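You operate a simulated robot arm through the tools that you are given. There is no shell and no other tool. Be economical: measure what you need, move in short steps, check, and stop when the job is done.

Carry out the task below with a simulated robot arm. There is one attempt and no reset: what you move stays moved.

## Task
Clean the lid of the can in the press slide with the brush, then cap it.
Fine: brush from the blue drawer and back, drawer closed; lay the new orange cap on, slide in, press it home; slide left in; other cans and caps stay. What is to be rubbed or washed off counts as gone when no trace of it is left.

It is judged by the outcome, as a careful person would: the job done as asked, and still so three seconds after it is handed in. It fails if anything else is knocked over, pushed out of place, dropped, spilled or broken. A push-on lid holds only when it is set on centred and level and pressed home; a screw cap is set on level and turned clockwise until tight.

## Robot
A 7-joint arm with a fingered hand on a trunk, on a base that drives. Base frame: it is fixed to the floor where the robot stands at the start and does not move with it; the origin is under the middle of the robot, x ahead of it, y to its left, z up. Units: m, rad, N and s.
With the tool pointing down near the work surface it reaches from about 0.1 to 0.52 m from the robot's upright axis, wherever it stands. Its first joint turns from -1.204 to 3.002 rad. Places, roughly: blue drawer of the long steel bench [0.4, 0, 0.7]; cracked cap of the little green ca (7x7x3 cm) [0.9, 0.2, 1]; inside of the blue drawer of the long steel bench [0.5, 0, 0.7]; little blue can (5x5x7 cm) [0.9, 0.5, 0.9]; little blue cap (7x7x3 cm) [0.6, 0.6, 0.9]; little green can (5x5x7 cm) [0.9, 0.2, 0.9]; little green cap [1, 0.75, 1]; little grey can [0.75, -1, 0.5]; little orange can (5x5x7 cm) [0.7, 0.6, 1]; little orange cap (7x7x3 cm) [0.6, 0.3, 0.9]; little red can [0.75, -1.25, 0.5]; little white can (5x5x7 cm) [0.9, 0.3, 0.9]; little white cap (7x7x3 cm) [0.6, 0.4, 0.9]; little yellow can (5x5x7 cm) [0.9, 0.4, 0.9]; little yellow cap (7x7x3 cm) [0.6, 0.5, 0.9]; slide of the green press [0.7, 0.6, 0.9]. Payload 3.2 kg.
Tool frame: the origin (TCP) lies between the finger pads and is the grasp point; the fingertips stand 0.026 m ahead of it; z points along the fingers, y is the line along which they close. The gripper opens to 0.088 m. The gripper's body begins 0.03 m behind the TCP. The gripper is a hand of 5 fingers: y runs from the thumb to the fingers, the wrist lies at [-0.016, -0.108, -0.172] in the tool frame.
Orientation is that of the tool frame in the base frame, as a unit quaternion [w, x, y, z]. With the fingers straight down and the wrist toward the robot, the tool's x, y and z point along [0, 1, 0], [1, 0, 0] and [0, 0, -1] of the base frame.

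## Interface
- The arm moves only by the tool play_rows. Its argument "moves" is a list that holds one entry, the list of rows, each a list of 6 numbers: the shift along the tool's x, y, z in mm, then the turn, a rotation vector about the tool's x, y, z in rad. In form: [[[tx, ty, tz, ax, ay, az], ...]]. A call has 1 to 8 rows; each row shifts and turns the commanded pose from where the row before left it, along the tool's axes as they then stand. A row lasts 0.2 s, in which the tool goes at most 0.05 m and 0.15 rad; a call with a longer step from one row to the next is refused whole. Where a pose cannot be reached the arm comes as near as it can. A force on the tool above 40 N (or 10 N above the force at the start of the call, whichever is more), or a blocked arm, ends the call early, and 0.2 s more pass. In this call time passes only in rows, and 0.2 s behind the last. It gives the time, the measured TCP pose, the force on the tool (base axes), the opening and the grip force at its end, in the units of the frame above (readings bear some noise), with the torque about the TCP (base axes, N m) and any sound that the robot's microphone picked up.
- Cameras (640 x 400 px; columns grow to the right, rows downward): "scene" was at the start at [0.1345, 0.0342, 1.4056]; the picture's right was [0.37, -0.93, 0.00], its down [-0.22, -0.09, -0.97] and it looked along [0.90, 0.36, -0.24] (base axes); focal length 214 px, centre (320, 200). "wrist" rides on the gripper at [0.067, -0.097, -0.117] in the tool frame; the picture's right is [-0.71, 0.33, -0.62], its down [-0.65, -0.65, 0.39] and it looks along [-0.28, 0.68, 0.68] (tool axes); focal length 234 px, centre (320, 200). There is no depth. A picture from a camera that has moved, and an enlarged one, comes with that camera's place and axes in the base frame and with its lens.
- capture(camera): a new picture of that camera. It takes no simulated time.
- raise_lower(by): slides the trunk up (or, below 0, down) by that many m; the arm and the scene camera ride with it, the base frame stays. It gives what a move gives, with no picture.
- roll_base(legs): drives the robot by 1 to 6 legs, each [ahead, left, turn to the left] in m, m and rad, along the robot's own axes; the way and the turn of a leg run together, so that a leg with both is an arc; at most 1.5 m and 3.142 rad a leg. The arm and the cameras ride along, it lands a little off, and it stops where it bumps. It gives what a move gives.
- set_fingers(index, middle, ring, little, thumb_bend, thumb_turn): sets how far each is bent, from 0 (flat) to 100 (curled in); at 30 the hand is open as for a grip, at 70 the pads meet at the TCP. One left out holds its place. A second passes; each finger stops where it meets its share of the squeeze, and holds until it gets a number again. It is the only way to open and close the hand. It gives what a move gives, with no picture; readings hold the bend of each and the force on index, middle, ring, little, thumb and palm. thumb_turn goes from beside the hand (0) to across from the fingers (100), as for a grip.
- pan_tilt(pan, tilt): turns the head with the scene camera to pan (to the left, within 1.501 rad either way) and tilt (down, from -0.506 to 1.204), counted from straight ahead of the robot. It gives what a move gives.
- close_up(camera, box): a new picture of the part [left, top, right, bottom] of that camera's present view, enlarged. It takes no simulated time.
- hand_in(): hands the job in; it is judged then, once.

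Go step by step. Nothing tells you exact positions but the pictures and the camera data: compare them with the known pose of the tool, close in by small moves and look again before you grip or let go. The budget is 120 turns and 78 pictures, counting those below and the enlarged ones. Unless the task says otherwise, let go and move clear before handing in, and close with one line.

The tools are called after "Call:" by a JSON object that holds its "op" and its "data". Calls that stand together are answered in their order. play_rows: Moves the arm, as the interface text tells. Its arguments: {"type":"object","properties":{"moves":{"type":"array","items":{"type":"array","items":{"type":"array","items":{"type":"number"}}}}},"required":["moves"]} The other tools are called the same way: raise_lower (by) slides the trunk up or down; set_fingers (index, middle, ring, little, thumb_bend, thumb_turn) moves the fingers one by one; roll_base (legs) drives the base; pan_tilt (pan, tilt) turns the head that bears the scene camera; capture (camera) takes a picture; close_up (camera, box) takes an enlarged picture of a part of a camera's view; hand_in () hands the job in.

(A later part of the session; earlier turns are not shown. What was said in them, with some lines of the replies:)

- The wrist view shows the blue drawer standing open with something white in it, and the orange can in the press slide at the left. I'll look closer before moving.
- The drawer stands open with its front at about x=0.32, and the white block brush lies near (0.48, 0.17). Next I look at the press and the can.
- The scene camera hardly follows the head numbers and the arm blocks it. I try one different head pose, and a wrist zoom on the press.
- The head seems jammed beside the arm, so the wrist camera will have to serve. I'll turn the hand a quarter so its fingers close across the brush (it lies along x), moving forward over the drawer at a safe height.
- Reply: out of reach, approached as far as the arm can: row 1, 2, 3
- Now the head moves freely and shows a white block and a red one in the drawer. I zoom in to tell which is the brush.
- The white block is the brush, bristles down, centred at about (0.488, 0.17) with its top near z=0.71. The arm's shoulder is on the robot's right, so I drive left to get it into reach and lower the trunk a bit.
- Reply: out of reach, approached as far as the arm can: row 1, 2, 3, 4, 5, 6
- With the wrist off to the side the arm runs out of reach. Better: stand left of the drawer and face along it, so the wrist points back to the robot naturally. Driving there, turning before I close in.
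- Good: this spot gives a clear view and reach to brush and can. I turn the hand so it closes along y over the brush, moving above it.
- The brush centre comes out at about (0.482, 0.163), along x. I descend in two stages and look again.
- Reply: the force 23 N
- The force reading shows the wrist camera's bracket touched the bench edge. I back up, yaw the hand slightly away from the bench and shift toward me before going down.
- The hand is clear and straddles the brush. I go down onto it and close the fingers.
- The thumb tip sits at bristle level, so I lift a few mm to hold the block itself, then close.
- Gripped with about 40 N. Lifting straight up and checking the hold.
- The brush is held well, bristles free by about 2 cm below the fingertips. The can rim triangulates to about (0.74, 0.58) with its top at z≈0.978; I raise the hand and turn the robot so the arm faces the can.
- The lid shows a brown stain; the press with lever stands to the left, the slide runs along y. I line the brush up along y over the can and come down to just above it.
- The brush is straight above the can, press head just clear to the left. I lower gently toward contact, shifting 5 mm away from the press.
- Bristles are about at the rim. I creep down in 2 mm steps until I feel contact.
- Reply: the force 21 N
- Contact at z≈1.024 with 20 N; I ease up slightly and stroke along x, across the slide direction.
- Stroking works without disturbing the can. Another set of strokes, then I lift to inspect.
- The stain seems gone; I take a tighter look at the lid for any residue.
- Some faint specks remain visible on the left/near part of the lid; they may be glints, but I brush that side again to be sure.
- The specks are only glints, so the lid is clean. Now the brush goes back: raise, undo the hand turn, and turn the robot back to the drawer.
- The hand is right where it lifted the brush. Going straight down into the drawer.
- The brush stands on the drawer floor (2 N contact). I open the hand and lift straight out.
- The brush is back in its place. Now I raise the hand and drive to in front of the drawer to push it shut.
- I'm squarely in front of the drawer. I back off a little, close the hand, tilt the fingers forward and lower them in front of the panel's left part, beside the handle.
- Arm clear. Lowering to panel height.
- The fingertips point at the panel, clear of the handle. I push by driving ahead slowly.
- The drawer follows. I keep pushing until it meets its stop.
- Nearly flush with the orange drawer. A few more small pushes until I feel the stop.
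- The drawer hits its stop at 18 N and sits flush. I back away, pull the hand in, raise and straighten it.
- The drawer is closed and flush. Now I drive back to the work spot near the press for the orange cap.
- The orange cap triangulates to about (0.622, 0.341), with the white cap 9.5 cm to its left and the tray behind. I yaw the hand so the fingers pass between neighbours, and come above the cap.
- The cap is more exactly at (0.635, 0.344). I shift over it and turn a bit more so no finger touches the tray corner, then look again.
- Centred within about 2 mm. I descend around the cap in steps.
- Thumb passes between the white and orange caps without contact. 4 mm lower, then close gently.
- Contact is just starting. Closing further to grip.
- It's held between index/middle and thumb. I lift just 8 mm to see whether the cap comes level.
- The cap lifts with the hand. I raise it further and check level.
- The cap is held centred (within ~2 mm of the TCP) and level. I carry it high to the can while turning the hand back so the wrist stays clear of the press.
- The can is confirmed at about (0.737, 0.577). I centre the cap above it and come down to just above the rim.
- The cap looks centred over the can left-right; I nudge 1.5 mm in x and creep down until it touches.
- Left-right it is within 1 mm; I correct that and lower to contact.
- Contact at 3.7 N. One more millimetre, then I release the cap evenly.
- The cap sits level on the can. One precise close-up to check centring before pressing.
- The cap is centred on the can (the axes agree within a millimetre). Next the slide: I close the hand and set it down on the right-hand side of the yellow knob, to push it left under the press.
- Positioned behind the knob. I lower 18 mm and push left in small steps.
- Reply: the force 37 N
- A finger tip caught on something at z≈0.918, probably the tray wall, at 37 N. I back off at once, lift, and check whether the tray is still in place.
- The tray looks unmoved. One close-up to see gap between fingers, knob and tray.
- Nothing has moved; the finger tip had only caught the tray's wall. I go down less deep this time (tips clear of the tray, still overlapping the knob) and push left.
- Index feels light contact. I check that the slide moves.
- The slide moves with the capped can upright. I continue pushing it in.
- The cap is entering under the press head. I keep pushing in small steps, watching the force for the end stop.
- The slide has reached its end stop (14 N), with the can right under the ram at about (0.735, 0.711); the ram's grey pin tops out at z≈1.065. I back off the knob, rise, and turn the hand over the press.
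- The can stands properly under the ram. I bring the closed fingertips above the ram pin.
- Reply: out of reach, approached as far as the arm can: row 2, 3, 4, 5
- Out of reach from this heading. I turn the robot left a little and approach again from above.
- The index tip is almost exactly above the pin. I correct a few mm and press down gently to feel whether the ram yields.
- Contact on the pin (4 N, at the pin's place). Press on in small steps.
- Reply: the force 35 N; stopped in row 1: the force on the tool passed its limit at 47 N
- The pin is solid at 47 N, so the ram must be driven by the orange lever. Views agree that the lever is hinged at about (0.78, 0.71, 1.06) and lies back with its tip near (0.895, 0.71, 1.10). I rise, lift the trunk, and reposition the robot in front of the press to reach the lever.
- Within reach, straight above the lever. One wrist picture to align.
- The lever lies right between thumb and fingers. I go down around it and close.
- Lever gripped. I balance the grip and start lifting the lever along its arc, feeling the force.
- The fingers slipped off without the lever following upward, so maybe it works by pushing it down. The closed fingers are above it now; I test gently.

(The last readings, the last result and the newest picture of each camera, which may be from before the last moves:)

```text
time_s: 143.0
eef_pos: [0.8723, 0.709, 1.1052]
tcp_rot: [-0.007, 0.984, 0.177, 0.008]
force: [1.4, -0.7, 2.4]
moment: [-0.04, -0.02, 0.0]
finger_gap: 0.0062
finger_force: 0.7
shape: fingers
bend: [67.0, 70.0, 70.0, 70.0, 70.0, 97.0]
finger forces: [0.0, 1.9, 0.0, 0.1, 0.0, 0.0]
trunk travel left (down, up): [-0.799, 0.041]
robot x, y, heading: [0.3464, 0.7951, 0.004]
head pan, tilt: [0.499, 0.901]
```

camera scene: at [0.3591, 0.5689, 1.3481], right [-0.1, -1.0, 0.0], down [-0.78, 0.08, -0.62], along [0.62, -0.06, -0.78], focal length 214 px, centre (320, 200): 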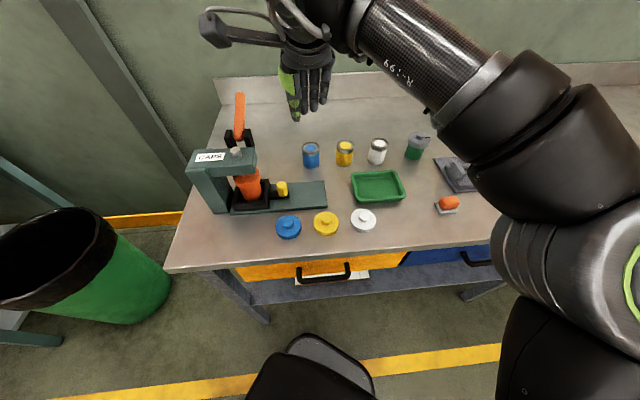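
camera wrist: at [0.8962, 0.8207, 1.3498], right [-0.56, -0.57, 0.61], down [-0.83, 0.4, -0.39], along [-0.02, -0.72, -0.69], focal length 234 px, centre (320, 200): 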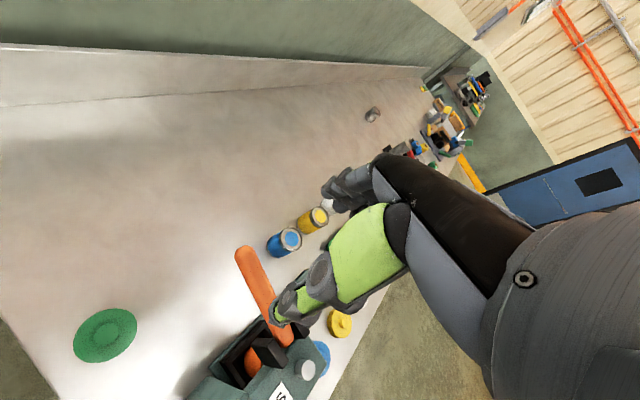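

The lever yields downward with a light, rising resistance, so pushing it down is the way. I continue along its arc.

Call:
{"op": "play_rows", "data": {"moves": [[[0, 0, 6, 0, 0, 0], [0, 0, 6, 0, 0, 0], [0, 0, 6, 0, 0, 0], [0, 0, 6, 0, 0, 0]]]}}

Call:
{"op": "play_rows", "data": {"moves": [[[0, 0, 6, 0, 0, 0], [0, 0, 6, 0, 0, 0], [0, 0, 6, 0, 0, 0]]]}}

```text
time_s: 144.0
eef_pos: [0.8734, 0.7086, 1.0807]
tcp_rot: [-0.007, 0.984, 0.177, 0.01]
force: [-0.3, 0.3, 3.4]
moment: [-0.06, 0.04, 0.05]
finger_gap: 0.0063
finger_force: 1.8
shape: fingers
bend: [67.0, 70.0, 70.0, 70.0, 70.0, 97.0]
finger forces: [0.0, 3.6, 0.0, 0.1, 0.0, 0.0]
trunk travel left (down, up): [-0.799, 0.041]
robot x, y, heading: [0.3443, 0.7931, 0.004]
head pan, tilt: [0.499, 0.901]
heard: snap
```

```text
time_s: 144.9
eef_pos: [0.8744, 0.7058, 1.0736]
tcp_rot: [-0.004, 0.985, 0.174, 0.02]
force: [4.2, -4.0, 19.5]
moment: [-0.17, 0.13, 0.09]
finger_gap: 0.0063
finger_force: 10.4
shape: fingers
bend: [67.0, 72.0, 70.0, 70.0, 70.0, 97.0]
finger forces: [0.0, 20.0, 0.0, 0.0, 0.0, 0.1]
trunk travel left (down, up): [-0.799, 0.041]
robot x, y, heading: [0.3458, 0.7948, 0.0]
head pan, tilt: [0.499, 0.901]
stopped in row 3: the force on the tool passed its limit at 42 N (the readings are from after the stop); the commanded pose is now the measured one
```

A snap was heard and the lever reached its stop at 42 N: the cap is home. I let the lever up gently and move clear.

Call:
{"op": "play_rows", "data": {"moves": [[[0, 0, -10, 0, 0, 0], [0, 0, -10, 0, 0, 0], [0, 0, -12, 0, 0, 0], [0, 0, -15, 0, 0, 0], [0, 0, -40, 0, 0, 0], [0, 0, -45, 0, 0, 0], [0, 0, -45, 0, 0, 0]]]}}

Call:
{"op": "roll_base", "data": {"legs": [[-0.3, 0, 0]]}}

Call:
{"op": "pan_tilt", "data": {"pan": -0.1, "tilt": 0.8}}

Call:
{"op": "capture", "data": {"camera": "scene"}}

```text
time_s: 146.5
eef_pos: [0.8701, 0.7051, 1.2461]
tcp_rot: [-0.004, 0.984, 0.176, 0.016]
force: [-0.4, 0.1, -0.1]
moment: [-0.03, 0.04, 0.01]
finger_gap: 0.0063
finger_force: 0.0
shape: fingers
bend: [67.0, 70.0, 70.0, 70.0, 70.0, 97.0]
finger forces: [0.0, 0.0, 0.0, 0.0, 0.0, 0.0]
trunk travel left (down, up): [-0.799, 0.041]
robot x, y, heading: [0.3496, 0.793, -0.002]
head pan, tilt: [0.499, 0.901]
```

```text
time_s: 148.5
eef_pos: [0.5742, 0.7034, 1.2445]
tcp_rot: [-0.004, 0.984, 0.175, 0.015]
force: [0.2, 0.3, -0.7]
moment: [-0.02, 0.0, -0.02]
finger_gap: 0.0064
finger_force: 0.0
shape: fingers
bend: [67.0, 70.0, 70.0, 70.0, 70.0, 97.0]
finger forces: [0.0, 0.0, 0.0, 0.0, 0.0, 0.1]
trunk travel left (down, up): [-0.799, 0.041]
robot x, y, heading: [0.0493, 0.7936, 0.001]
head pan, tilt: [0.499, 0.901]
```

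```text
time_s: 149.5
eef_pos: [0.5731, 0.703, 1.2452]
tcp_rot: [-0.004, 0.984, 0.175, 0.014]
force: [-0.3, 0.3, -0.7]
moment: [-0.01, 0.01, 0.03]
finger_gap: 0.0062
finger_force: 0.0
shape: fingers
bend: [67.0, 70.0, 70.0, 70.0, 70.0, 97.0]
finger forces: [0.1, 0.0, 0.0, 0.0, 0.0, 0.0]
trunk travel left (down, up): [-0.799, 0.041]
robot x, y, heading: [0.0476, 0.7929, 0.001]
head pan, tilt: [-0.099, 0.799]
```

```text
1 pictures are left
camera scene: at [0.1763, 0.786, 1.476], right [-0.1, -1.0, 0.0], down [-0.71, 0.07, -0.7], along [0.69, -0.07, -0.72], focal length 214 px, centre (320, 200)
```

scene: 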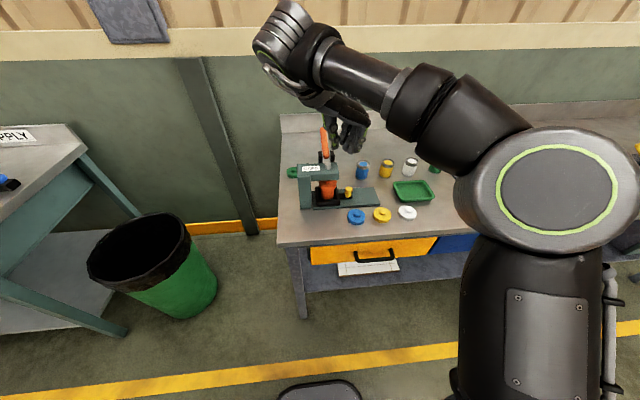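

One last close-up to confirm the cap sits level, the slide is in and the drawer is shut.

Call:
{"op": "close_up", "data": {"camera": "scene", "box": [280, 120, 480, 270]}}

```text
2.67 times, centred on (380, 195) of scene
camera zoom: at [0.1763, 0.786, 1.476], right [-0.1, -1.0, 0.0], down [-0.71, 0.07, -0.7], along [0.69, -0.07, -0.72], focal length 572 px, centre (160, 213)
```

zoom: 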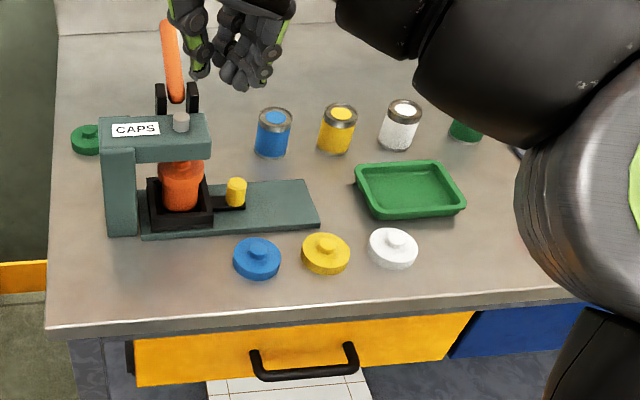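

The slide is in with the capped can under the press, and the other cans and caps stand in their places. The drawer is closed and the hand is clear, so I hand it in.

Call:
{"op": "hand_in", "data": {}}

```text
The job is handed in.
```

I've handed the job in. The lid is brushed clean, and the brush is back in the closed blue drawer. The orange cap snapped home under the press with the slide left in.
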